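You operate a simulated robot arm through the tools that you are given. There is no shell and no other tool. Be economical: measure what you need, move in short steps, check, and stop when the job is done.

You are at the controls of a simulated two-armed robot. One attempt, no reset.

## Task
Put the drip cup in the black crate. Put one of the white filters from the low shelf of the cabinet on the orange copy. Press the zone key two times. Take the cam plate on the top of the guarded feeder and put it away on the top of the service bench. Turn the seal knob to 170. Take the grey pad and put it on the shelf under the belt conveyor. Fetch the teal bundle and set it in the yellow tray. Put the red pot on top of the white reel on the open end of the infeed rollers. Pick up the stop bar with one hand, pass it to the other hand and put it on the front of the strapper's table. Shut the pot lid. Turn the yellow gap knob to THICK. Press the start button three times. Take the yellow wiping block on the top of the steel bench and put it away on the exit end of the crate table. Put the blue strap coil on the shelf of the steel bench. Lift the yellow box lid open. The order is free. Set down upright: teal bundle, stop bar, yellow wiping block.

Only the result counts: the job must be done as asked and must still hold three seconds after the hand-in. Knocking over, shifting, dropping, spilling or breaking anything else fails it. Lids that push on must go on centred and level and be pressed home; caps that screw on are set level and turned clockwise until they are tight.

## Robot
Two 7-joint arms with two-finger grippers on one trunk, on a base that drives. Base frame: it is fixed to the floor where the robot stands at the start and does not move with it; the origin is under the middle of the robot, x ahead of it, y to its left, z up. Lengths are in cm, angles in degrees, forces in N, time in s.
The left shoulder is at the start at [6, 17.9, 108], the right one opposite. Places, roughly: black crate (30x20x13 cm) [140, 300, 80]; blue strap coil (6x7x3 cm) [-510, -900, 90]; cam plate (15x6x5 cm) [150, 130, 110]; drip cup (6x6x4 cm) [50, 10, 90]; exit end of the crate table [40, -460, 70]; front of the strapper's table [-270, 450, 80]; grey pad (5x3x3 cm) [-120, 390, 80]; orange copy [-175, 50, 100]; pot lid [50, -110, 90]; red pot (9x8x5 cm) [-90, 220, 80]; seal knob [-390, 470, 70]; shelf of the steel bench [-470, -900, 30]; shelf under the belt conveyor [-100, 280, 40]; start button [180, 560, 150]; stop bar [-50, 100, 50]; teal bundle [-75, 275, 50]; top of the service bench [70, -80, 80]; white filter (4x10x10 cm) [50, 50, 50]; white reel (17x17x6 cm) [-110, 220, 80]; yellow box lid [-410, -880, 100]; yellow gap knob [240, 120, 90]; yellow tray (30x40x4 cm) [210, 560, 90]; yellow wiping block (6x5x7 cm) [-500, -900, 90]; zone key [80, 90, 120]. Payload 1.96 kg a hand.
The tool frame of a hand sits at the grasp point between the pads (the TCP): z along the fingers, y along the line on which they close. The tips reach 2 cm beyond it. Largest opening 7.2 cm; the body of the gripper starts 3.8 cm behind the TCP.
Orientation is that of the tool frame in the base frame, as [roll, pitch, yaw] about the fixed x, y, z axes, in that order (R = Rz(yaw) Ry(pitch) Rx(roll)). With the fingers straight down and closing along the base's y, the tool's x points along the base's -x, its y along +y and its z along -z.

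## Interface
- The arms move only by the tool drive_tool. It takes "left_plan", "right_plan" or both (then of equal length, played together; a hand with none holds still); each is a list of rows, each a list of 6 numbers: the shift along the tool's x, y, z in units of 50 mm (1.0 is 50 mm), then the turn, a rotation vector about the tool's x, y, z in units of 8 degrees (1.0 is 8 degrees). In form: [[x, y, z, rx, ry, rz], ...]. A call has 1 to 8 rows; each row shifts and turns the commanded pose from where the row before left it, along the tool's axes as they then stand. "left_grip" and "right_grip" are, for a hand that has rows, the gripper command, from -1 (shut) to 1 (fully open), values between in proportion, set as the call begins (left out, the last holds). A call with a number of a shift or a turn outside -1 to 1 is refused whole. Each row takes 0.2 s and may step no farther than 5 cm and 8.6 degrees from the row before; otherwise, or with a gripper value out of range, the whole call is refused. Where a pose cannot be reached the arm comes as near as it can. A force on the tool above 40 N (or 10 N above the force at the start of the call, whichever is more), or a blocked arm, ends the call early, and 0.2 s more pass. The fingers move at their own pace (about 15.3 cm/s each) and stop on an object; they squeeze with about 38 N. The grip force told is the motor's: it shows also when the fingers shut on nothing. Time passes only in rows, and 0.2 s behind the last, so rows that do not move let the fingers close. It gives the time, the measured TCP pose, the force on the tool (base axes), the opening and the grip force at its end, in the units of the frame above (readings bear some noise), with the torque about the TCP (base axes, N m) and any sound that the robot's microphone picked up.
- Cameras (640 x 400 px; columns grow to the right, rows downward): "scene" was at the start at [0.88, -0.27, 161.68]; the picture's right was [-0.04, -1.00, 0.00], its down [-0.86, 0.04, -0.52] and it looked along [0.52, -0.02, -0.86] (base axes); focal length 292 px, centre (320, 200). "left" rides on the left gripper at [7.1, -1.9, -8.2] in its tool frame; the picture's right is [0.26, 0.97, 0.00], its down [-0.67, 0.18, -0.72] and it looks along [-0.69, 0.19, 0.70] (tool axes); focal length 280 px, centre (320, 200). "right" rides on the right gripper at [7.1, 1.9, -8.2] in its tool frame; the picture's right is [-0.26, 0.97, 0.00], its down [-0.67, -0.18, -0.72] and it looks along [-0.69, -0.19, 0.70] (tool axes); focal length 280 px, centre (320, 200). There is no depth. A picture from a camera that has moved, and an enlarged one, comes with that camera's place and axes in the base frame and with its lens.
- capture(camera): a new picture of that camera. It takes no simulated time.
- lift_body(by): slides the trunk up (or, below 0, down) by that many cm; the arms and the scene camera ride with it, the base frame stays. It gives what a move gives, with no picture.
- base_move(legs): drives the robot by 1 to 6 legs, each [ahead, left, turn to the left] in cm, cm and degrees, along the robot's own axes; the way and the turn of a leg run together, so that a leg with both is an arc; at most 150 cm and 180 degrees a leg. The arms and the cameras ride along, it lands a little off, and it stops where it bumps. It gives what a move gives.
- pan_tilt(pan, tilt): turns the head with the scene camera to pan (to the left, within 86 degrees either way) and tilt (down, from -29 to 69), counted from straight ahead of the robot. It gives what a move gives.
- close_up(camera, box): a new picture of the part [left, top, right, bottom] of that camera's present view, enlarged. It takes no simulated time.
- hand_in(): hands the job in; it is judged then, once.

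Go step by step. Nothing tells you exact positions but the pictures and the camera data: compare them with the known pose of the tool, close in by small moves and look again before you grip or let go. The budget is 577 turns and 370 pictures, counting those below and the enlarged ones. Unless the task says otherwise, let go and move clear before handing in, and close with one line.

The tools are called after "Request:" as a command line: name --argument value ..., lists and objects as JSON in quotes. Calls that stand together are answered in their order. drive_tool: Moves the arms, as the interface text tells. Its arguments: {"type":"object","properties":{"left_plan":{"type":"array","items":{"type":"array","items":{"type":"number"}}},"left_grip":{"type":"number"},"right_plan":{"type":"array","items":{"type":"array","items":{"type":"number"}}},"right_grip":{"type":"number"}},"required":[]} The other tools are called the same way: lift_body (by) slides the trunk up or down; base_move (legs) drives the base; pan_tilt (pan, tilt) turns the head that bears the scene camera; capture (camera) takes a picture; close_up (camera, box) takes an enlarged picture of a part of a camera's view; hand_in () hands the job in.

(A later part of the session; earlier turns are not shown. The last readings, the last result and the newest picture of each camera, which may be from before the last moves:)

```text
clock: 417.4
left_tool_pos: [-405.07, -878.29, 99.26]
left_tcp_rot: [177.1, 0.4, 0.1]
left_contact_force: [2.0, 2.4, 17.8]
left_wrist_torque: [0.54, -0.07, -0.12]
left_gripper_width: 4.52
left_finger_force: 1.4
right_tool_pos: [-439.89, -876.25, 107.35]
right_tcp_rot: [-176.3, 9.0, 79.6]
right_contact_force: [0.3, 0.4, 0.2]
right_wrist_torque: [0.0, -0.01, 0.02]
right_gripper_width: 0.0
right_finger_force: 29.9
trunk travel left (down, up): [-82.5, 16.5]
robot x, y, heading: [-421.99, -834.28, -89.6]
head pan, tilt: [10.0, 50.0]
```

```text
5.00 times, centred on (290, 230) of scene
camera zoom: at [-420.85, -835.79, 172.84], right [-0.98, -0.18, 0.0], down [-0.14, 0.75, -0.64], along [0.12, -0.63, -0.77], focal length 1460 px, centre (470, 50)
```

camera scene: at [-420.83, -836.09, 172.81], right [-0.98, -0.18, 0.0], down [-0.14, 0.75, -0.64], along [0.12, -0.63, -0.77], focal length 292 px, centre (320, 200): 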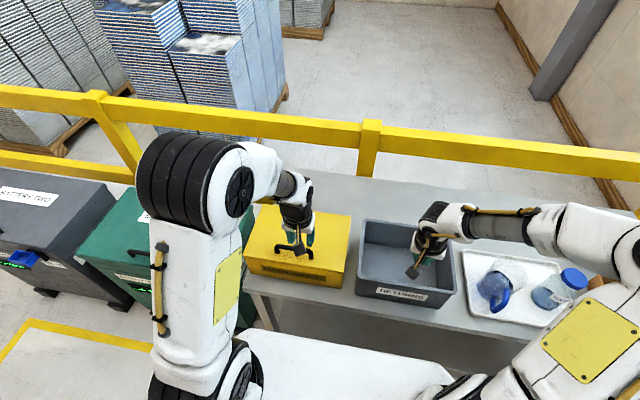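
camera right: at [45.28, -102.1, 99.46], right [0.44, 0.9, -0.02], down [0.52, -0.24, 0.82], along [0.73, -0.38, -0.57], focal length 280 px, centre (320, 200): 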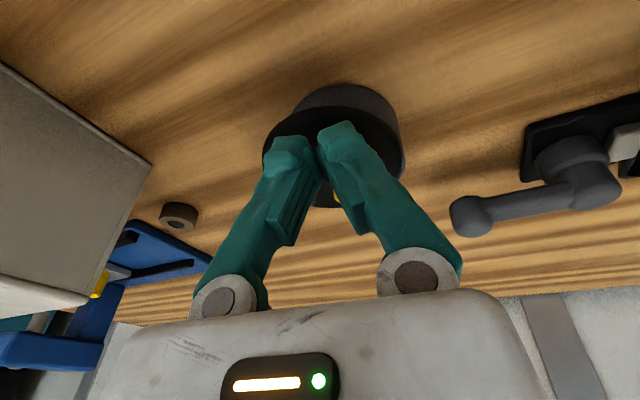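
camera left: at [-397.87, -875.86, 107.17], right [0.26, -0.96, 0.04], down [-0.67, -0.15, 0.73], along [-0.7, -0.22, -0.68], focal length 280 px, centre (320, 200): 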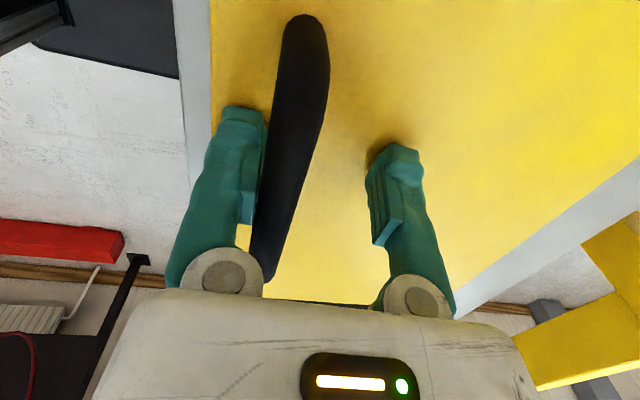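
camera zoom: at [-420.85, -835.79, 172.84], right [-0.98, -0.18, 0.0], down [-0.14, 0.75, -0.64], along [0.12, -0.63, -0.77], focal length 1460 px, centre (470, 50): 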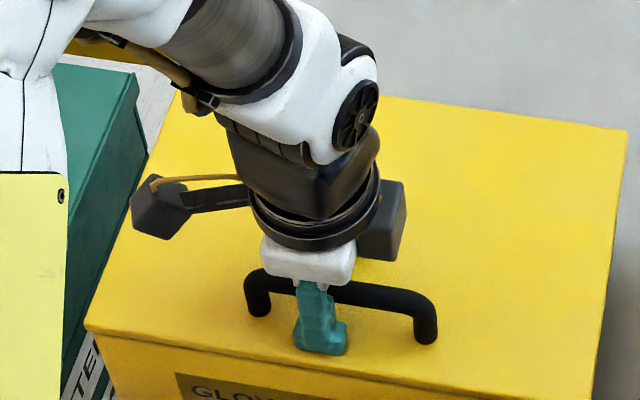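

The bar is between the fingers. Closing and lifting along the arc.

Request:
drive_tool --left_plan '[[0, 0, -0.08, 0, 0, 0], [0, 0, 0, 0, 0, 0], [0, 0, 0, 0, 0, 0]]' --left_grip -1

Request:
drive_tool --left_plan '[[0, 0.1, -0.5, 0, 0, 0], [0, 0.28, -0.5, 0, 0, 0], [0, 0, 0, 0, 0, 0]]'

Request:
capture --camera "scene"

```text
clock: 418.0
left_tool_pos: [-404.96, -877.1, 99.46]
left_tcp_rot: [178.5, 0.5, 0.0]
left_contact_force: [-1.4, 33.2, 5.9]
left_wrist_torque: [-0.27, -0.14, -0.08]
left_gripper_width: 0.0
left_finger_force: 29.2
right_tool_pos: [-439.81, -875.93, 107.43]
right_tcp_rot: [-176.2, 9.2, 79.6]
right_contact_force: [-0.7, -0.1, -0.5]
right_wrist_torque: [0.04, 0.01, -0.01]
right_gripper_width: 0.0
right_finger_force: 29.4
trunk travel left (down, up): [-82.5, 16.5]
robot x, y, heading: [-422.22, -834.06, -89.5]
head pan, tilt: [10.0, 50.0]
stopped in row 3 (left hand): the force on the tool passed its limit at 46 N (the readings are from after the stop); the commanded pose is now the measured one
```

```text
clock: 418.8
left_tool_pos: [-405.02, -879.59, 104.72]
left_tcp_rot: [177.7, 0.6, 0.0]
left_contact_force: [-2.0, 7.0, 4.2]
left_wrist_torque: [-0.12, 0.05, -0.07]
left_gripper_width: 0.0
left_finger_force: 29.0
right_tool_pos: [-439.83, -876.07, 107.47]
right_tcp_rot: [-176.1, 9.2, 79.6]
right_contact_force: [0.0, 0.6, 0.4]
right_wrist_torque: [0.02, 0.01, 0.0]
right_gripper_width: 0.02
right_finger_force: 29.5
trunk travel left (down, up): [-82.5, 16.5]
robot x, y, heading: [-422.15, -834.37, -89.8]
head pan, tilt: [10.0, 50.0]
```

```text
182 pictures are left
camera scene: at [-420.88, -835.64, 172.81], right [-0.98, -0.18, 0.0], down [-0.14, 0.75, -0.64], along [0.12, -0.63, -0.77], focal length 292 px, centre (320, 200)
```

scene: 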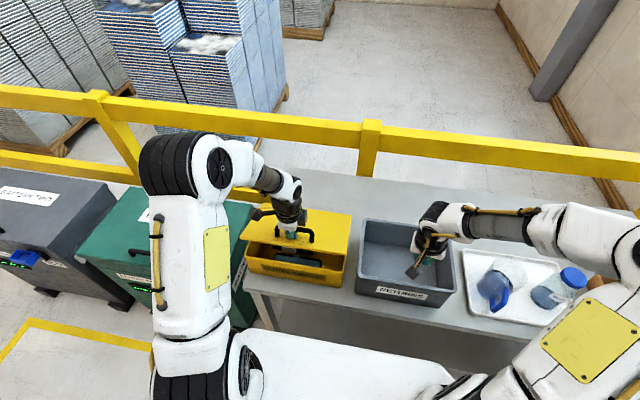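

The lid is lifting, trapped in the closed fingers. Continuing the arc.

Request:
drive_tool --left_plan '[[0, 0.33, -0.48, 0, 0, 0], [0, 0.33, -0.48, 0, 0, 0], [0, 0, 0, 0, 0, 0]]'

Request:
capture --camera "scene"

Request:
capture --camera "left"

```text
clock: 419.6
left_tool_pos: [-404.85, -883.1, 109.17]
left_tcp_rot: [178.1, 0.6, 0.0]
left_contact_force: [-1.5, -12.6, -17.2]
left_wrist_torque: [0.14, -0.05, -0.1]
left_gripper_width: 0.59
left_finger_force: 29.8
right_tool_pos: [-439.79, -876.71, 107.04]
right_tcp_rot: [-176.2, 8.9, 79.6]
right_contact_force: [-0.2, 0.8, 0.6]
right_wrist_torque: [0.04, -0.01, 0.03]
right_gripper_width: 0.0
right_finger_force: 29.4
trunk travel left (down, up): [-82.5, 16.5]
robot x, y, heading: [-421.95, -834.33, -89.6]
head pan, tilt: [10.0, 50.0]
```

```text
181 pictures are left
camera scene: at [-420.75, -836.53, 172.77], right [-0.98, -0.18, 0.0], down [-0.14, 0.76, -0.64], along [0.12, -0.63, -0.77], focal length 292 px, centre (320, 200)
```

scene: 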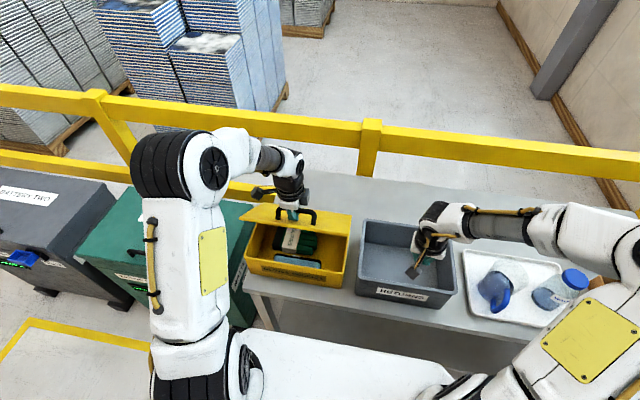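

```text
180 pictures are left
camera left: at [-397.86, -880.85, 117.12], right [0.26, -0.96, 0.03], down [-0.67, -0.16, 0.73], along [-0.7, -0.21, -0.68], focal length 280 px, centre (320, 200)
```

left: 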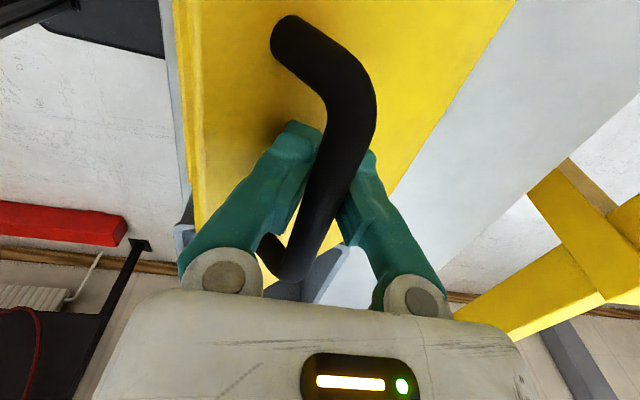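

Lid at ~30°, held. Now I'll bring the right hand, pointing forward, to push the lid's underside.

Request:
drive_tool --right_plan '[[0.8, 0.2, -0.2, 0, -0.8, 0], [0.8, 0.2, -0.2, 0, -0.9, 0], [0.4, 0.2, 0, 0, -0.9, 0], [0, 0.2, 0, 0, -0.9, 0], [0, 0.2, 0, 0, -0.9, 0], [0, 0.2, 0, 0, -0.9, 0], [0, 0.2, 0, 0, -0.9, 0], [0, 0.2, 0, 0, -0.9, 0]]'

Request:
capture --camera "scene"

Request:
capture --camera "right"

```text
clock: 421.4
left_tool_pos: [-404.92, -883.09, 109.19]
left_tcp_rot: [178.1, 0.6, 0.0]
left_contact_force: [-1.0, -12.2, -17.6]
left_wrist_torque: [0.15, 0.19, -0.21]
left_gripper_width: 0.6
left_finger_force: 29.9
right_tool_pos: [-428.38, -872.12, 105.23]
right_tcp_rot: [-170.9, 65.5, 87.3]
right_contact_force: [0.4, -0.7, -0.5]
right_wrist_torque: [0.02, 0.01, -0.04]
right_gripper_width: 0.0
right_finger_force: 29.7
right hand out of reach, approached as far as the arm can: row 2, 3, 4
trunk travel left (down, up): [-82.5, 16.5]
robot x, y, heading: [-422.28, -834.26, -89.8]
head pan, tilt: [10.0, 50.0]
```

```text
179 pictures are left
camera scene: at [-420.73, -836.51, 172.8], right [-0.98, -0.18, 0.0], down [-0.14, 0.76, -0.64], along [0.12, -0.63, -0.77], focal length 292 px, centre (320, 200)
```

scene: 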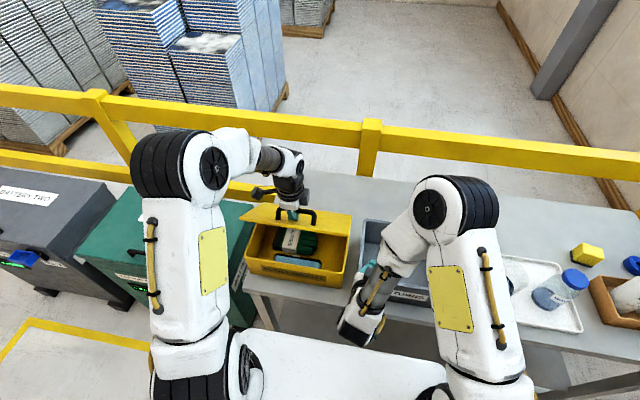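

```text
178 pictures are left
camera right: at [-424.66, -862.33, 101.88], right [0.94, -0.29, 0.17], down [-0.05, 0.39, 0.92], along [-0.34, -0.87, 0.36], focal length 280 px, centre (320, 200)
```

right: 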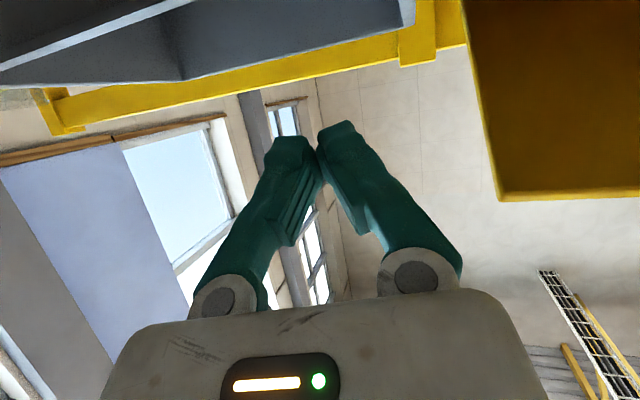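

Sliding the right hand in beneath the lid's right end.

Request:
drive_tool --right_plan '[[0.36, 0.5, 0.17, 0, 0, 0], [0.36, 0.6, 0.17, 0, 0, 0], [0, 0.6, 0, 0, 0, 0], [-0.3, 0, 0.6, 0, 0, 0], [-0.3, 0, 0.6, 0, 0, 0], [0, 0, 0, 0, 0, 0]]'

Request:
capture --camera "scene"

Request:
capture --camera "right"

```text
clock: 422.8
left_tool_pos: [-404.75, -883.02, 109.26]
left_tcp_rot: [178.1, 0.6, 0.0]
left_contact_force: [-1.5, -12.2, -17.3]
left_wrist_torque: [0.15, 0.05, -0.1]
left_gripper_width: 0.59
left_finger_force: 29.7
right_tool_pos: [-421.78, -880.77, 100.92]
right_tcp_rot: [-170.8, 65.4, 87.4]
right_contact_force: [0.2, -0.2, -0.4]
right_wrist_torque: [-0.02, -0.01, -0.01]
right_gripper_width: 0.01
right_finger_force: 30.1
trunk travel left (down, up): [-82.5, 16.5]
robot x, y, heading: [-422.07, -834.2, -89.8]
head pan, tilt: [10.0, 50.0]
```

```text
177 pictures are left
camera scene: at [-420.76, -836.5, 172.79], right [-0.98, -0.18, 0.0], down [-0.14, 0.76, -0.64], along [0.12, -0.63, -0.77], focal length 292 px, centre (320, 200)
```

scene: 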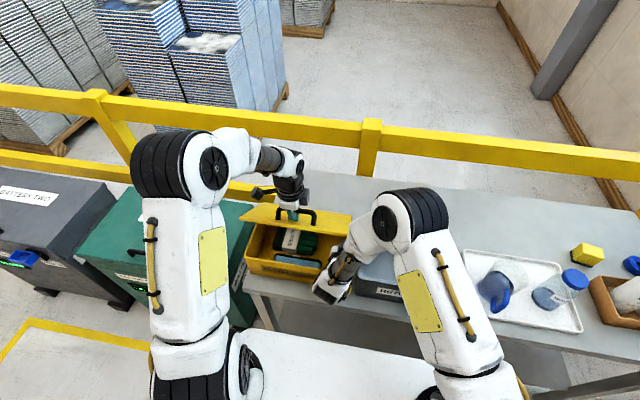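

```text
176 pictures are left
camera right: at [-417.97, -870.81, 97.61], right [0.94, -0.29, 0.17], down [-0.05, 0.39, 0.92], along [-0.34, -0.87, 0.35], focal length 280 px, centre (320, 200)
```

right: 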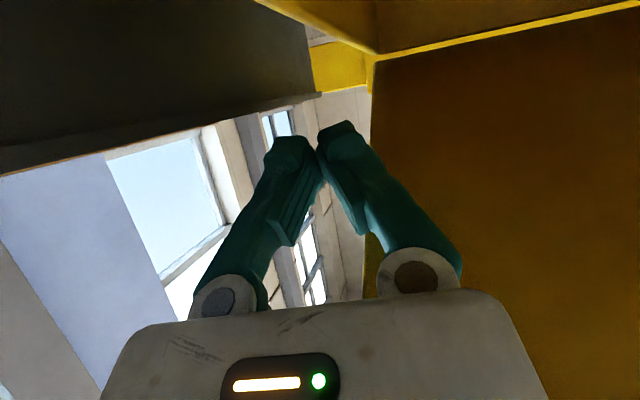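

Moving 3.5 cm further under the lid, then raising it.

Request:
drive_tool --right_plan '[[0, 0.4, 0, 0, 0, 0], [0, 0.4, 0, 0, 0, 0], [0, 0, 0, 0, 0, 0]]'

Request:
drive_tool --right_plan '[[-0.36, 0, -0.17, 0, 0, 0], [-0.36, 0, -0.17, 0, 0, 0], [-0.36, 0, -0.1, 0, 0, 0], [0, 0, 0, 0, 0, 0]]' --left_plan '[[0, 0.05, -0.2, 0, 0, 0], [0, 0.1, -0.3, 0, 0, 0], [0, 0.2, -0.3, 0, 0, 0], [0, 0, 0, 0, 0, 0]]'

Request:
capture --camera "scene"

Request:
capture --camera "right"

```text
clock: 423.6
left_tool_pos: [-404.94, -883.01, 109.15]
left_tcp_rot: [178.1, 0.6, 0.2]
left_contact_force: [-1.4, -12.8, -16.5]
left_wrist_torque: [0.16, 0.0, -0.15]
left_gripper_width: 0.59
left_finger_force: 30.2
right_tool_pos: [-417.68, -881.27, 100.54]
right_tcp_rot: [-170.8, 65.4, 87.3]
right_contact_force: [0.7, 0.3, -0.9]
right_wrist_torque: [-0.03, 0.02, 0.01]
right_gripper_width: 0.0
right_finger_force: 29.5
trunk travel left (down, up): [-82.5, 16.5]
robot x, y, heading: [-422.2, -834.45, -89.7]
head pan, tilt: [10.0, 50.0]
```

```text
clock: 424.0
left_tool_pos: [-405.02, -883.55, 109.57]
left_tcp_rot: [178.3, 0.7, -0.1]
left_contact_force: [-1.7, -21.0, -32.9]
left_wrist_torque: [0.26, -0.47, -0.14]
left_gripper_width: 0.6
left_finger_force: 29.9
right_tool_pos: [-417.69, -881.73, 102.02]
right_tcp_rot: [-170.6, 65.2, 87.5]
right_contact_force: [0.7, 0.0, -0.6]
right_wrist_torque: [-0.02, -0.02, 0.03]
right_gripper_width: 0.0
right_finger_force: 29.6
trunk travel left (down, up): [-82.5, 16.5]
robot x, y, heading: [-422.16, -834.28, -89.9]
head pan, tilt: [10.0, 50.0]
stopped in row 2 (left hand): the force on the tool passed its limit at 44 N (the readings are from after the stop); the commanded pose is now the measured one
```

```text
175 pictures are left
camera scene: at [-420.67, -837.03, 172.74], right [-0.98, -0.18, 0.0], down [-0.14, 0.76, -0.64], along [0.12, -0.63, -0.77], focal length 292 px, centre (320, 200)
```

scene: 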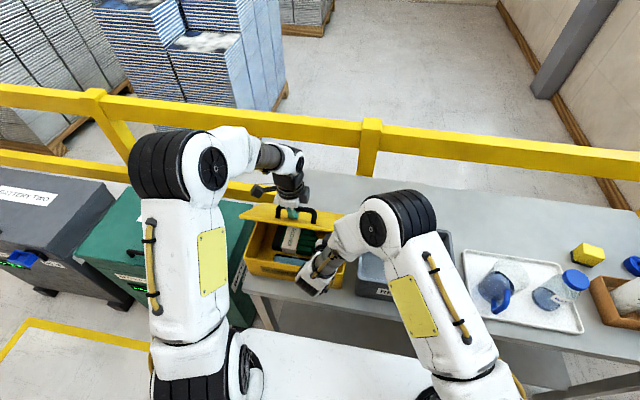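

```text
174 pictures are left
camera right: at [-413.84, -871.83, 98.76], right [0.94, -0.29, 0.17], down [-0.05, 0.39, 0.92], along [-0.34, -0.87, 0.35], focal length 280 px, centre (320, 200)
```

right: 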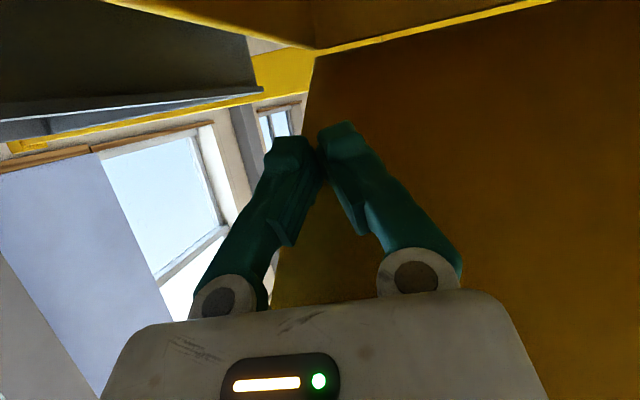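

The left hand is pulling slightly outward. I'll raise the right hand to take the lid from beneath.

Request:
drive_tool --right_plan '[[-0.3, 0, -0.14, 0, 0, 0], [-0.3, 0, -0.14, 0, 0, 0], [-0.2, 0, 0, 0, 0, 0], [0, 0, 0, 0, 0, 0]]' --left_plan '[[0, 0.1, 0, 0, 0, 0], [0, 0.1, 0, 0, 0, 0], [0, 0, 0, 0, 0, 0], [0, 0, 0, 0, 0, 0]]'

Request:
capture --camera "scene"

```text
clock: 425.0
left_tool_pos: [-404.85, -884.58, 110.18]
left_tcp_rot: [177.5, 0.7, 0.2]
left_contact_force: [-0.5, -15.4, -19.6]
left_wrist_torque: [0.16, -0.01, -0.11]
left_gripper_width: 0.62
left_finger_force: 30.1
right_tool_pos: [-417.4, -881.3, 105.89]
right_tcp_rot: [-170.4, 64.5, 88.1]
right_contact_force: [-2.0, 4.4, -2.6]
right_wrist_torque: [0.04, 0.01, -0.01]
right_gripper_width: 0.01
right_finger_force: 29.6
trunk travel left (down, up): [-82.5, 16.5]
robot x, y, heading: [-422.2, -834.34, -89.6]
head pan, tilt: [10.0, 50.0]
stopped in row 4 (right hand): the force on the tool passed its limit at 42 N (the readings are from after the stop); the commanded pose is now the measured one
```

```text
173 pictures are left
camera scene: at [-420.73, -836.54, 172.8], right [-0.98, -0.18, 0.0], down [-0.14, 0.76, -0.64], along [0.12, -0.63, -0.77], focal length 292 px, centre (320, 200)
```

scene: 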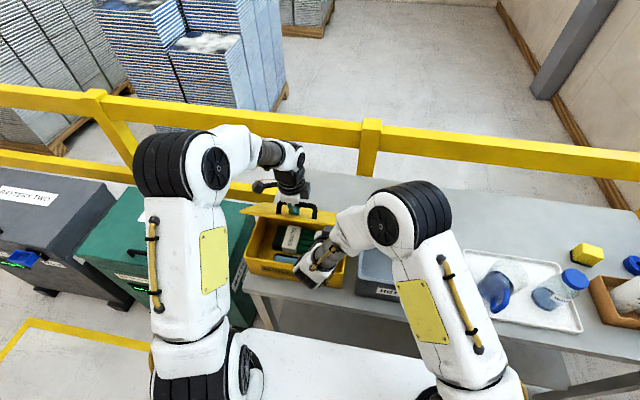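

Right hand supports the lid. Opening the left fingers and lifting off the bar.

Request:
drive_tool --left_plan '[[0, 0, 0, 0, 0, 0], [0, 0, 0, 0, 0, 0], [0, 0, -0.4, 0, 0, 0], [0, 0, -0.7, 0, 0, 0], [0, -0.5, -0.7, 0, 0, 0], [0, -0.7, -0.3, 0, 0, 0], [0, -0.7, 0, 0, 0, 0]]' --left_grip 0.5

Request:
capture --camera "scene"

Request:
capture --camera "right"

```text
clock: 426.6
left_tool_pos: [-404.99, -874.13, 120.45]
left_tcp_rot: [177.2, 0.6, 0.1]
left_contact_force: [-1.2, 0.2, -0.4]
left_wrist_torque: [0.0, 0.0, 0.01]
left_gripper_width: 5.37
left_finger_force: 0.1
right_tool_pos: [-417.52, -880.84, 106.2]
right_tcp_rot: [-170.6, 64.9, 87.8]
right_contact_force: [-0.4, 0.4, -0.7]
right_wrist_torque: [-0.03, -0.01, 0.01]
right_gripper_width: 0.0
right_finger_force: 30.2
trunk travel left (down, up): [-82.5, 16.5]
robot x, y, heading: [-422.68, -834.48, -89.6]
head pan, tilt: [10.0, 50.0]
```

```text
172 pictures are left
camera scene: at [-420.86, -835.71, 172.81], right [-0.98, -0.18, 0.0], down [-0.14, 0.75, -0.64], along [0.12, -0.63, -0.77], focal length 292 px, centre (320, 200)
```

scene: 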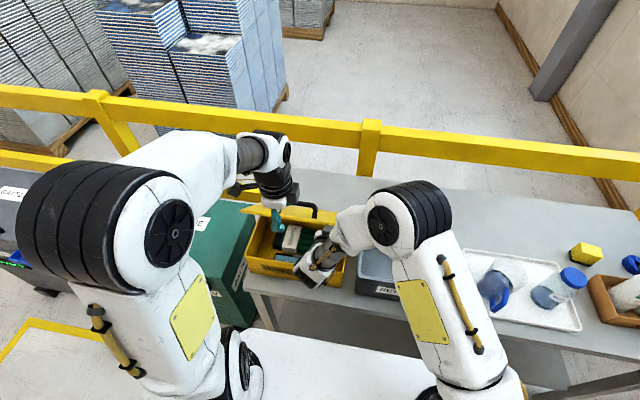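

```text
171 pictures are left
camera right: at [-413.77, -871.05, 103.08], right [0.94, -0.29, 0.17], down [-0.05, 0.38, 0.92], along [-0.33, -0.88, 0.35], focal length 280 px, centre (320, 200)
```

right: 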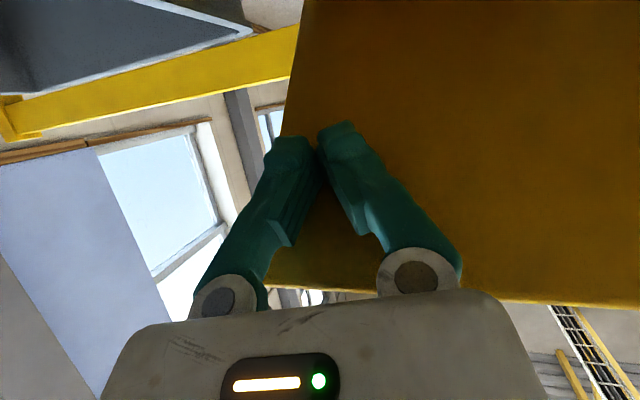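

The lid holds by friction. Pushing it further up and back with the right hand.

Request:
drive_tool --right_plan '[[-0.4, 0, 0.1, 0, 0, 0], [-0.4, 0, 0.2, 0, 0, 0], [-0.4, 0, 0.25, 0, 0, 0], [-0.4, 0, 0.3, 0, 0, 0], [0, 0, 0, 0, 0, 0]]'

Request:
capture --camera "scene"

```text
clock: 427.8
left_tool_pos: [-405.05, -874.1, 120.47]
left_tcp_rot: [177.1, 0.6, 0.1]
left_contact_force: [0.9, -0.1, -0.3]
left_wrist_torque: [0.01, 0.02, 0.01]
left_gripper_width: 5.37
left_finger_force: 0.1
right_tool_pos: [-418.36, -888.22, 111.7]
right_tcp_rot: [-170.3, 64.9, 87.9]
right_contact_force: [0.5, 0.2, 0.1]
right_wrist_torque: [0.01, 0.0, 0.0]
right_gripper_width: 0.02
right_finger_force: 29.4
trunk travel left (down, up): [-82.5, 16.5]
robot x, y, heading: [-422.17, -834.33, -89.8]
head pan, tilt: [10.0, 50.0]
```

```text
170 pictures are left
camera scene: at [-420.8, -835.88, 172.81], right [-0.98, -0.18, 0.0], down [-0.14, 0.75, -0.64], along [0.12, -0.63, -0.77], focal length 292 px, centre (320, 200)
```

scene: 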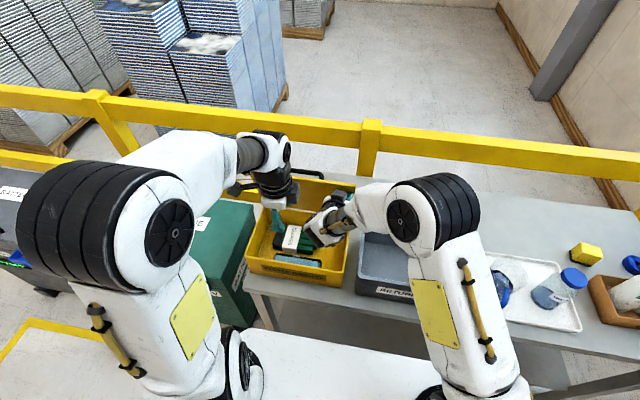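

Request:
drive_tool --right_plan '[[-0.35, 0, 0.28, 0, 0, 0], [-0.35, 0, 0.3, 0, 0, 0], [-0.25, 0, 0.4, 0, 0, 0], [-0.2, 0, 0.4, 0, 0, 0], [0, 0, 0, 0, 0, 0]]'

Request:
capture --camera "scene"

Request:
capture --camera "right"

```text
clock: 428.8
left_tool_pos: [-405.1, -873.35, 120.8]
left_tcp_rot: [176.8, 0.5, 0.0]
left_contact_force: [0.3, -1.2, 0.8]
left_wrist_torque: [0.05, 0.0, 0.0]
left_gripper_width: 5.42
left_finger_force: 0.0
right_tool_pos: [-419.49, -895.06, 113.93]
right_tcp_rot: [-170.9, 64.4, 88.1]
right_contact_force: [-4.9, 37.7, 17.7]
right_wrist_torque: [-0.25, 0.29, 0.12]
right_gripper_width: 0.0
right_finger_force: 29.8
trunk travel left (down, up): [-82.5, 16.5]
robot x, y, heading: [-422.42, -833.97, -89.5]
head pan, tilt: [10.0, 50.0]
stopped in row 5 (right hand): the force on the tool passed its limit at 49 N (the readings are from after the stop); the commanded pose is now the measured one
```

```text
169 pictures are left
camera scene: at [-420.95, -834.67, 172.87], right [-0.98, -0.18, 0.0], down [-0.14, 0.75, -0.65], along [0.12, -0.64, -0.76], focal length 292 px, centre (320, 200)
```

scene: 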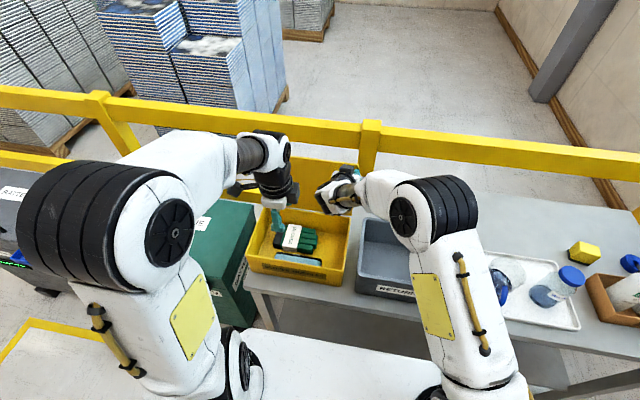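

```text
168 pictures are left
camera right: at [-415.69, -885.01, 110.86], right [0.94, -0.28, 0.17], down [-0.05, 0.37, 0.93], along [-0.33, -0.88, 0.34], focal length 280 px, centre (320, 200)
```

right: 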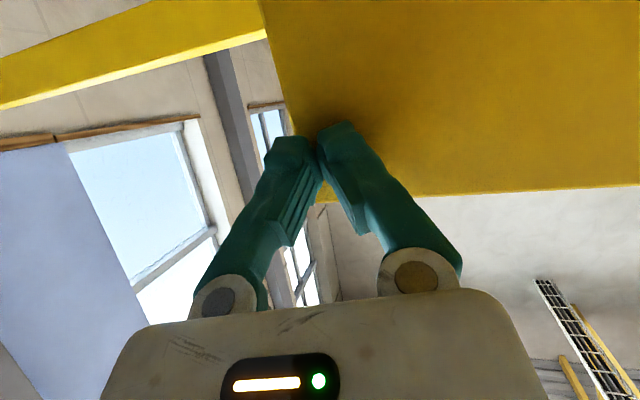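

The lid reached its stop. Retracting the right hand to see that it stays open.

Request:
drive_tool --right_plan '[[0.3, 0, -0.7, 0, 0, 0], [0.3, 0, -0.7, 0, 0, 0], [0.2, -0.3, -0.8, 0, 0, 0], [0, 0, 0, 0, 0, 0]]' --left_plan '[[0, -0.7, 0, 0, 0, 0], [0, -0.7, 0, 0, 0, 0], [0, 0, 0, 0, 0, 0], [0, 0, 0, 0, 0, 0]]'

Request:
capture --camera "scene"

```text
clock: 429.8
left_tool_pos: [-404.96, -867.41, 120.08]
left_tcp_rot: [177.3, 0.5, 0.1]
left_contact_force: [0.1, 0.2, 0.5]
left_wrist_torque: [0.0, 0.01, -0.01]
left_gripper_width: 5.4
left_finger_force: 0.2
right_tool_pos: [-418.65, -884.3, 114.87]
right_tcp_rot: [-170.6, 64.0, 88.2]
right_contact_force: [0.5, -0.4, -0.9]
right_wrist_torque: [0.04, 0.03, -0.03]
right_gripper_width: 0.01
right_finger_force: 28.8
trunk travel left (down, up): [-82.5, 16.5]
robot x, y, heading: [-422.24, -834.64, -89.5]
head pan, tilt: [10.0, 50.0]
```

```text
167 pictures are left
camera scene: at [-420.77, -836.0, 172.8], right [-0.98, -0.18, 0.0], down [-0.14, 0.75, -0.64], along [0.12, -0.63, -0.77], focal length 292 px, centre (320, 200)
```

scene: 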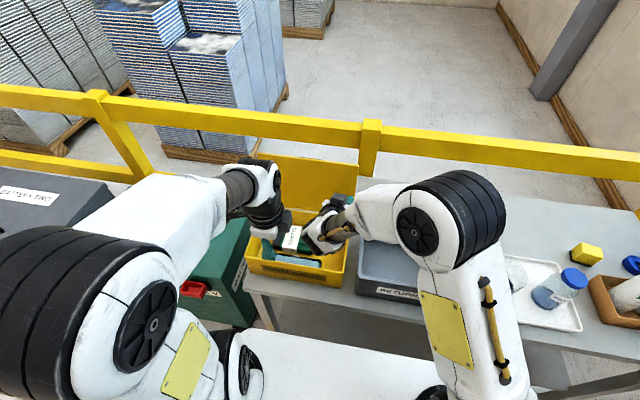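

The lid stays open. Now to the coil and wiping block: backing off, tucking the right hand, and moving in front of the bottles.

Request:
base_move --legs '[[-25, 0, 0]]'

Request:
drive_tool --right_plan '[[0, -0.3, 0, 0, 1, 0], [0, -0.3, 0, 0, 1, 0], [0, -0.3, 0, 0, 1, 0], [0.3, -0.3, 0, 0, 1, 0], [0.3, -0.3, 0, 0, 1, 0], [0.3, -0.3, 0, 0, 1, 0], [0.3, -0.3, 0, 0, 1, 0], [0, 0, 0, 0, 0.5, 0]]'

Request:
base_move --legs '[[0, -95, 0]]'

Request:
pan_tilt --pan 10 --tilt 40

Request:
capture --camera "scene"

```text
clock: 431.7
left_tool_pos: [-405.11, -842.3, 119.93]
left_tcp_rot: [177.3, 0.5, -0.1]
left_contact_force: [-0.2, -0.1, 1.4]
left_wrist_torque: [0.01, 0.01, 0.01]
left_gripper_width: 5.39
left_finger_force: 0.1
right_tool_pos: [-418.89, -859.32, 114.83]
right_tcp_rot: [-170.6, 63.9, 88.2]
right_contact_force: [-0.9, 0.4, -0.7]
right_wrist_torque: [-0.04, -0.02, -0.02]
right_gripper_width: 0.0
right_finger_force: 29.9
trunk travel left (down, up): [-82.5, 16.5]
robot x, y, heading: [-422.55, -809.54, -89.6]
head pan, tilt: [10.0, 50.0]
```

```text
clock: 433.5
left_tool_pos: [-405.1, -842.32, 120.04]
left_tcp_rot: [177.3, 0.7, 0.1]
left_contact_force: [0.6, 0.5, 0.6]
left_wrist_torque: [0.03, 0.0, 0.01]
left_gripper_width: 5.42
left_finger_force: 0.0
right_tool_pos: [-428.39, -852.3, 112.79]
right_tcp_rot: [-175.9, 4.2, 80.0]
right_contact_force: [-0.9, -0.6, 0.7]
right_wrist_torque: [-0.01, 0.01, -0.03]
right_gripper_width: 0.0
right_finger_force: 29.8
trunk travel left (down, up): [-82.5, 16.5]
robot x, y, heading: [-422.27, -809.26, -89.4]
head pan, tilt: [10.0, 50.0]
```

```text
clock: 438.4
left_tool_pos: [-500.5, -842.88, 119.95]
left_tcp_rot: [177.3, 0.7, 0.1]
left_contact_force: [-0.2, -0.3, 0.0]
left_wrist_torque: [-0.02, 0.01, -0.02]
left_gripper_width: 5.4
left_finger_force: 0.1
right_tool_pos: [-523.62, -852.95, 112.64]
right_tcp_rot: [-175.9, 4.3, 80.1]
right_contact_force: [-0.4, 0.4, -0.1]
right_wrist_torque: [-0.03, 0.03, 0.0]
right_gripper_width: 0.02
right_finger_force: 30.0
trunk travel left (down, up): [-82.5, 16.5]
robot x, y, heading: [-517.44, -810.32, -89.4]
head pan, tilt: [10.0, 50.0]
```

```text
clock: 439.2
left_tool_pos: [-500.63, -843.03, 119.95]
left_tcp_rot: [177.3, 0.6, 0.1]
left_contact_force: [-0.6, -0.5, 0.4]
left_wrist_torque: [-0.01, 0.03, 0.0]
left_gripper_width: 5.4
left_finger_force: 0.1
right_tool_pos: [-523.76, -853.03, 112.75]
right_tcp_rot: [-175.9, 4.3, 80.0]
right_contact_force: [-0.2, 0.4, 0.3]
right_wrist_torque: [-0.01, 0.05, -0.01]
right_gripper_width: 0.0
right_finger_force: 29.3
trunk travel left (down, up): [-82.5, 16.5]
robot x, y, heading: [-517.98, -809.81, -89.6]
head pan, tilt: [10.0, 40.0]
```

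```text
166 pictures are left
camera scene: at [-516.22, -812.36, 174.22], right [-0.98, -0.18, 0.0], down [-0.12, 0.63, -0.77], along [0.14, -0.75, -0.64], focal length 292 px, centre (320, 200)
```

scene: 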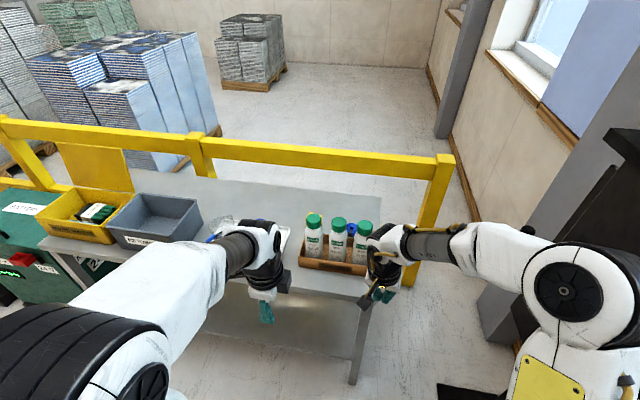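

The coil sits behind the bottles near [-513, -899]. Tucking the right hand back and moving in.

Request:
drive_tool --right_plan '[[0.7, -0.4, -0.3, 0, 0, 0], [0.7, -0.4, -0.3, 0, 0, 0], [0.5, -0.3, 0, 0, 0, 0]]'

Request:
base_move --legs '[[34, -3, 0]]'

Request:
drive_tool --left_plan '[[-0.4, 0.8, 0, 0, 0, 0], [-0.4, 0.8, 0, 0, 0, 0], [-0.4, 0.8, 0, 0, 0, 0], [-0.4, 0.6, 0, 0, 0, 0], [0, 0, 0, 0, 0, 0]]'

Request:
capture --camera "scene"

Request:
capture --camera "left"

```text
clock: 440.0
left_tool_pos: [-500.5, -843.05, 119.97]
left_tcp_rot: [177.4, 0.6, 0.2]
left_contact_force: [0.3, -0.2, 1.3]
left_wrist_torque: [-0.06, 0.01, -0.01]
left_gripper_width: 5.41
left_finger_force: 0.1
right_tool_pos: [-527.38, -842.32, 115.33]
right_tcp_rot: [-175.9, 4.3, 80.1]
right_contact_force: [-0.4, -0.5, -0.2]
right_wrist_torque: [-0.01, -0.03, -0.01]
right_gripper_width: 0.0
right_finger_force: 29.6
trunk travel left (down, up): [-82.5, 16.5]
robot x, y, heading: [-517.31, -810.05, -89.6]
head pan, tilt: [10.0, 40.0]
```

```text
clock: 442.2
left_tool_pos: [-503.22, -876.75, 120.17]
left_tcp_rot: [177.1, 0.6, 0.0]
left_contact_force: [-0.2, 0.7, 0.4]
left_wrist_torque: [0.01, 0.01, 0.01]
left_gripper_width: 5.38
left_finger_force: 0.0
right_tool_pos: [-530.0, -876.16, 115.4]
right_tcp_rot: [-175.9, 4.3, 80.1]
right_contact_force: [-0.6, 0.4, -0.6]
right_wrist_torque: [-0.03, 0.0, 0.0]
right_gripper_width: 0.0
right_finger_force: 29.7
trunk travel left (down, up): [-82.5, 16.5]
robot x, y, heading: [-520.39, -843.85, -89.5]
head pan, tilt: [10.0, 40.0]
```

```text
clock: 443.4
left_tool_pos: [-509.34, -888.81, 120.61]
left_tcp_rot: [177.2, 0.6, 0.0]
left_contact_force: [0.2, 0.1, -0.9]
left_wrist_torque: [-0.02, -0.01, 0.03]
left_gripper_width: 5.41
left_finger_force: 0.1
left hand out of reach, approached as far as the arm can: row 4
right_tool_pos: [-529.89, -876.17, 115.47]
right_tcp_rot: [-175.9, 4.3, 80.1]
right_contact_force: [0.8, -0.2, 0.0]
right_wrist_torque: [0.0, 0.01, 0.0]
right_gripper_width: 0.0
right_finger_force: 30.0
trunk travel left (down, up): [-82.5, 16.5]
robot x, y, heading: [-520.47, -843.93, -89.5]
head pan, tilt: [10.0, 40.0]
```

```text
165 pictures are left
camera scene: at [-518.9, -846.24, 174.22], right [-0.98, -0.18, 0.0], down [-0.12, 0.63, -0.77], along [0.14, -0.75, -0.64], focal length 292 px, centre (320, 200)
```

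scene: 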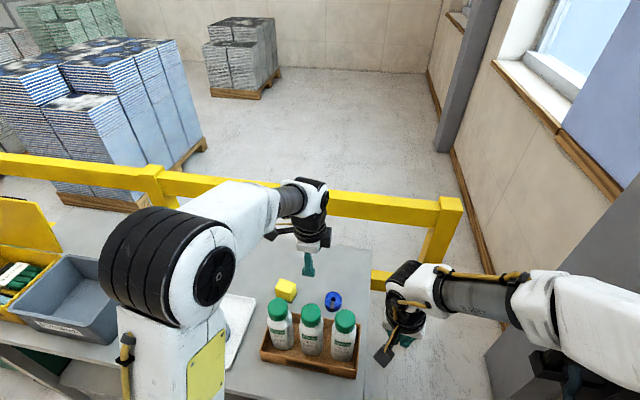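

```text
164 pictures are left
camera left: at [-502.15, -886.38, 128.57], right [0.26, -0.96, 0.04], down [-0.67, -0.15, 0.73], along [-0.7, -0.22, -0.68], focal length 280 px, centre (320, 200)
```

left: 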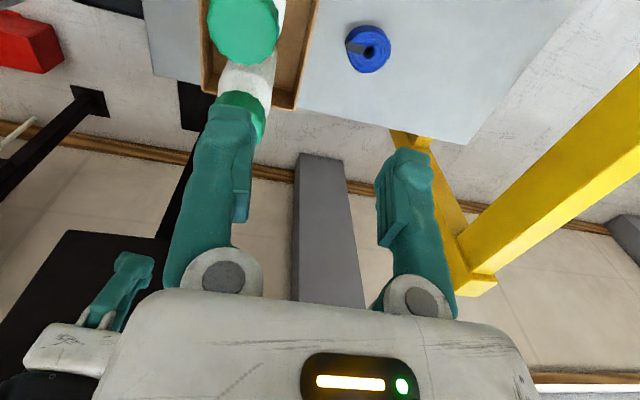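

Both are now visible: coil at [-513.5, -898.3], block at [-498, -897.6]. Raising the trunk and lowering the hand relative to it to gain reach.

Request:
lift_body --by 12

Request:
drive_tool --left_plan '[[0, 0, 0.8, 0, 0, 0], [0, 0, 0.8, 0, 0, 0], [0, 0, 0.8, 0, 0, 0], [0, 0, 0.8, 0, 0, 0], [-0.1, 0.8, 0, 0, 0, 0], [-0.1, 0.8, 0, 0, 0, 0], [0, 0.3, 0, 0, 0, 0], [0, 0, 0, 0, 0, 0]]' --left_grip 1

Request:
capture --camera "left"

```text
clock: 444.9
left_tool_pos: [-509.16, -888.79, 132.74]
left_tcp_rot: [177.2, 0.6, -0.1]
left_contact_force: [0.3, 0.2, 0.5]
left_wrist_torque: [0.03, 0.0, 0.03]
left_gripper_width: 5.37
left_finger_force: 0.0
right_tool_pos: [-529.91, -876.21, 127.36]
right_tcp_rot: [-175.9, 4.3, 80.0]
right_contact_force: [1.1, 0.0, -0.6]
right_wrist_torque: [0.01, 0.01, -0.02]
right_gripper_width: 0.01
right_finger_force: 29.5
trunk travel left (down, up): [-94.5, 4.5]
robot x, y, heading: [-520.6, -843.95, -89.5]
head pan, tilt: [10.0, 40.0]
```

```text
clock: 446.7
left_tool_pos: [-510.33, -899.16, 117.26]
left_tcp_rot: [177.3, 0.6, 0.1]
left_contact_force: [-1.1, -0.8, -0.2]
left_wrist_torque: [0.01, 0.01, 0.0]
left_gripper_width: 7.22
left_finger_force: 0.0
right_tool_pos: [-530.0, -876.23, 127.5]
right_tcp_rot: [-175.9, 4.3, 80.1]
right_contact_force: [0.2, -0.3, -0.5]
right_wrist_torque: [-0.01, -0.01, 0.02]
right_gripper_width: 0.0
right_finger_force: 29.4
trunk travel left (down, up): [-94.5, 4.5]
robot x, y, heading: [-520.81, -844.09, -89.3]
head pan, tilt: [10.0, 40.0]
```

```text
163 pictures are left
camera left: at [-503.31, -896.73, 125.07], right [0.26, -0.96, 0.05], down [-0.67, -0.15, 0.73], along [-0.7, -0.22, -0.68], focal length 280 px, centre (320, 200)
```

left: 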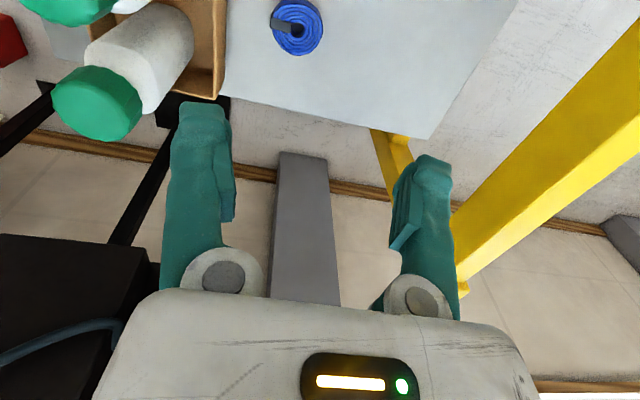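

Reach is fine. Centring over the coil and lowering in stages, watching the forearm over the bottles.

Request:
drive_tool --left_plan '[[-0.62, -0.18, 0, 0, 0, 0], [0, 0, 0, 0, 0, 0]]'

Request:
lift_body --by -14

Request:
capture --camera "scene"

Request:
capture --camera "right"

Request:
capture --camera "left"

```text
clock: 447.3
left_tool_pos: [-513.5, -898.32, 117.25]
left_tcp_rot: [177.1, 0.6, 0.0]
left_contact_force: [0.1, 0.3, -0.2]
left_wrist_torque: [0.03, -0.03, 0.0]
left_gripper_width: 7.23
left_finger_force: 0.0
right_tool_pos: [-529.99, -876.23, 127.46]
right_tcp_rot: [-176.0, 4.3, 80.0]
right_contact_force: [0.1, -0.1, 0.3]
right_wrist_torque: [0.0, 0.03, 0.02]
right_gripper_width: 0.0
right_finger_force: 29.3
trunk travel left (down, up): [-94.5, 4.5]
robot x, y, heading: [-520.44, -843.67, -89.8]
head pan, tilt: [10.0, 40.0]
```

```text
clock: 448.9
left_tool_pos: [-513.41, -898.24, 103.14]
left_tcp_rot: [177.2, 0.6, 0.0]
left_contact_force: [-0.5, -0.7, -0.3]
left_wrist_torque: [-0.01, -0.03, 0.0]
left_gripper_width: 7.2
left_finger_force: 0.0
right_tool_pos: [-529.93, -876.25, 113.47]
right_tcp_rot: [-175.8, 4.3, 79.9]
right_contact_force: [0.1, 0.2, -0.5]
right_wrist_torque: [-0.01, -0.02, -0.01]
right_gripper_width: 0.0
right_finger_force: 29.8
trunk travel left (down, up): [-80.5, 18.5]
robot x, y, heading: [-520.43, -843.62, -89.7]
head pan, tilt: [10.0, 40.0]
```

```text
162 pictures are left
camera scene: at [-518.93, -846.23, 172.23], right [-0.98, -0.18, 0.0], down [-0.12, 0.63, -0.77], along [0.14, -0.75, -0.64], focal length 292 px, centre (320, 200)
```

scene: 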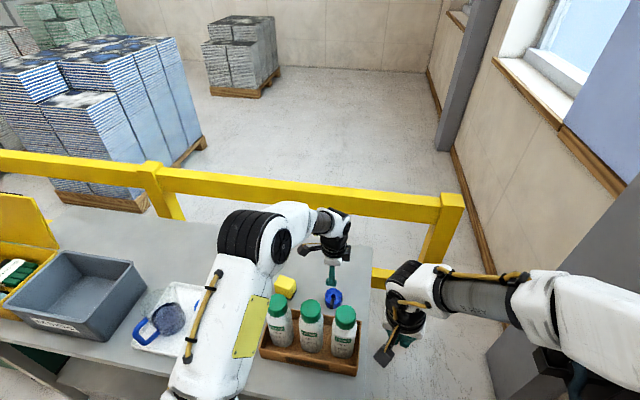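

```text
161 pictures are left
camera right: at [-526.14, -869.05, 120.84], right [0.9, -0.43, -0.05], down [-0.24, -0.59, 0.78], along [-0.36, -0.69, -0.63], focal length 280 px, centre (320, 200)
```

right: 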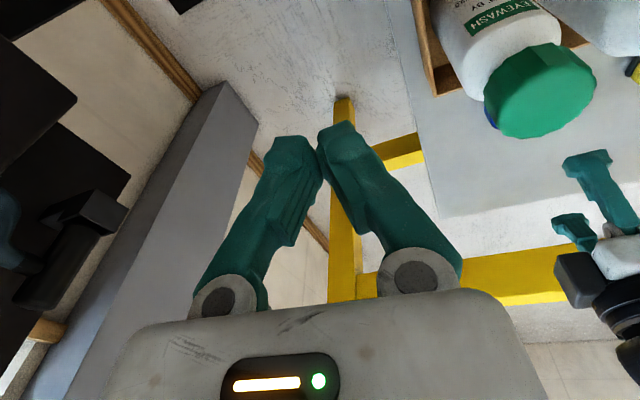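

```text
160 pictures are left
camera left: at [-506.4, -895.85, 110.96], right [0.26, -0.96, 0.04], down [-0.67, -0.15, 0.73], along [-0.7, -0.22, -0.68], focal length 280 px, centre (320, 200)
```

left: 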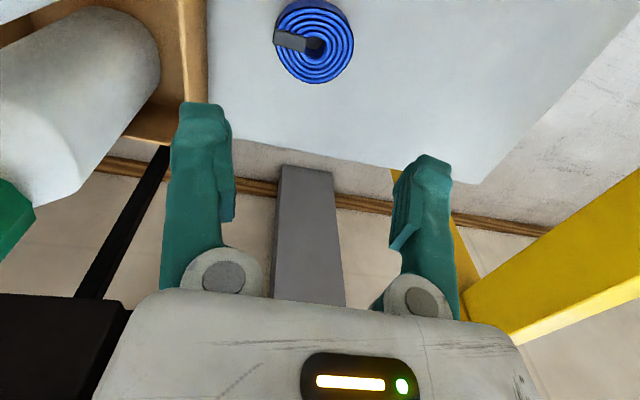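

Aligned over the coil (6 cm in the closing direction). Lowering with the arm only.

Request:
drive_tool --left_plan '[[0, 0, 0.7, 0, 0, 0], [0, 0, 0.7, 0, 0, 0], [0, 0, 0.7, 0, 0, 0], [0, 0, 0, 0, 0, 0]]'

Request:
capture --camera "left"

Request:
capture --camera "scene"

```text
clock: 449.9
left_tool_pos: [-513.68, -898.72, 92.85]
left_tcp_rot: [177.2, 0.6, 0.0]
left_contact_force: [-0.2, 0.0, 0.1]
left_wrist_torque: [-0.01, 0.0, -0.02]
left_gripper_width: 7.22
left_finger_force: 0.1
right_tool_pos: [-529.92, -876.19, 113.45]
right_tcp_rot: [-175.9, 4.3, 80.0]
right_contact_force: [0.2, -0.7, 1.3]
right_wrist_torque: [-0.02, 0.03, 0.02]
right_gripper_width: 0.0
right_finger_force: 30.0
trunk travel left (down, up): [-80.5, 18.5]
robot x, y, heading: [-520.63, -843.7, -89.7]
head pan, tilt: [10.0, 40.0]
```

```text
159 pictures are left
camera left: at [-506.61, -896.3, 100.52], right [0.26, -0.96, 0.04], down [-0.67, -0.15, 0.73], along [-0.7, -0.22, -0.68], focal length 280 px, centre (320, 200)
```

left: 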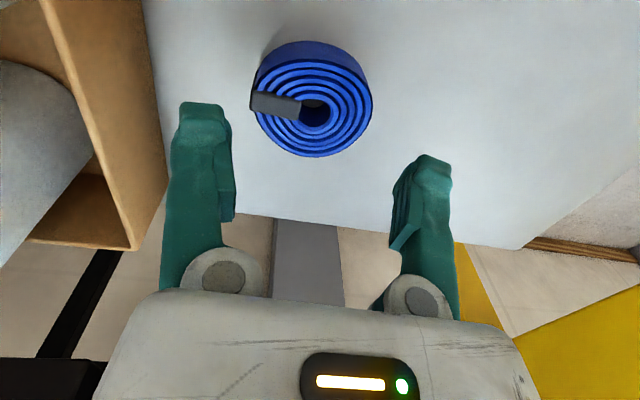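

```text
158 pictures are left
camera scene: at [-518.93, -846.21, 172.22], right [-0.98, -0.18, 0.0], down [-0.12, 0.63, -0.77], along [0.14, -0.75, -0.64], focal length 292 px, centre (320, 200)
```

scene: 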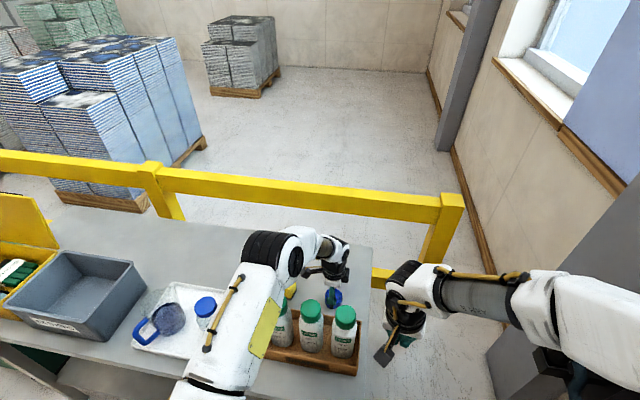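

Request:
drive_tool --left_plan '[[0.08, -0.08, 0.4, 0, 0, 0], [0, 0, 0.4, 0, 0, 0], [0, 0, 0.26, 0, 0, 0], [0, 0, 0, 0, 0, 0]]'

Request:
capture --camera "left"

```text
clock: 450.9
left_tool_pos: [-513.37, -898.65, 87.29]
left_tcp_rot: [177.2, 0.6, 0.0]
left_contact_force: [0.4, 0.3, 1.4]
left_wrist_torque: [0.01, -0.01, 0.0]
left_gripper_width: 7.19
left_finger_force: 0.0
right_tool_pos: [-529.9, -876.23, 113.34]
right_tcp_rot: [-175.9, 4.3, 80.0]
right_contact_force: [-0.8, 1.0, -0.1]
right_wrist_torque: [0.0, 0.0, 0.0]
right_gripper_width: 0.02
right_finger_force: 29.3
trunk travel left (down, up): [-80.5, 18.5]
robot x, y, heading: [-520.78, -843.97, -89.7]
head pan, tilt: [10.0, 40.0]
```

```text
157 pictures are left
camera left: at [-506.27, -896.28, 95.22], right [0.26, -0.96, 0.04], down [-0.67, -0.15, 0.73], along [-0.7, -0.22, -0.68], focal length 280 px, centre (320, 200)
```

left: 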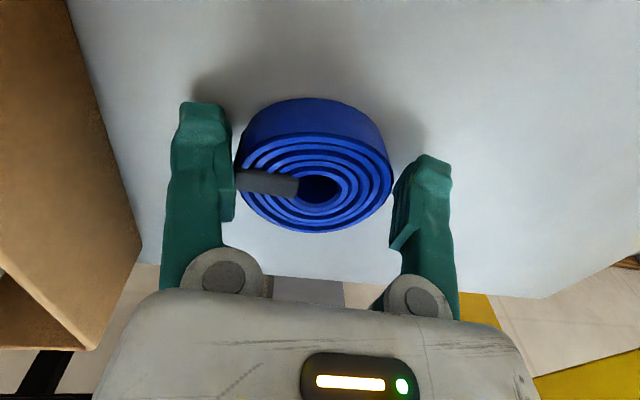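

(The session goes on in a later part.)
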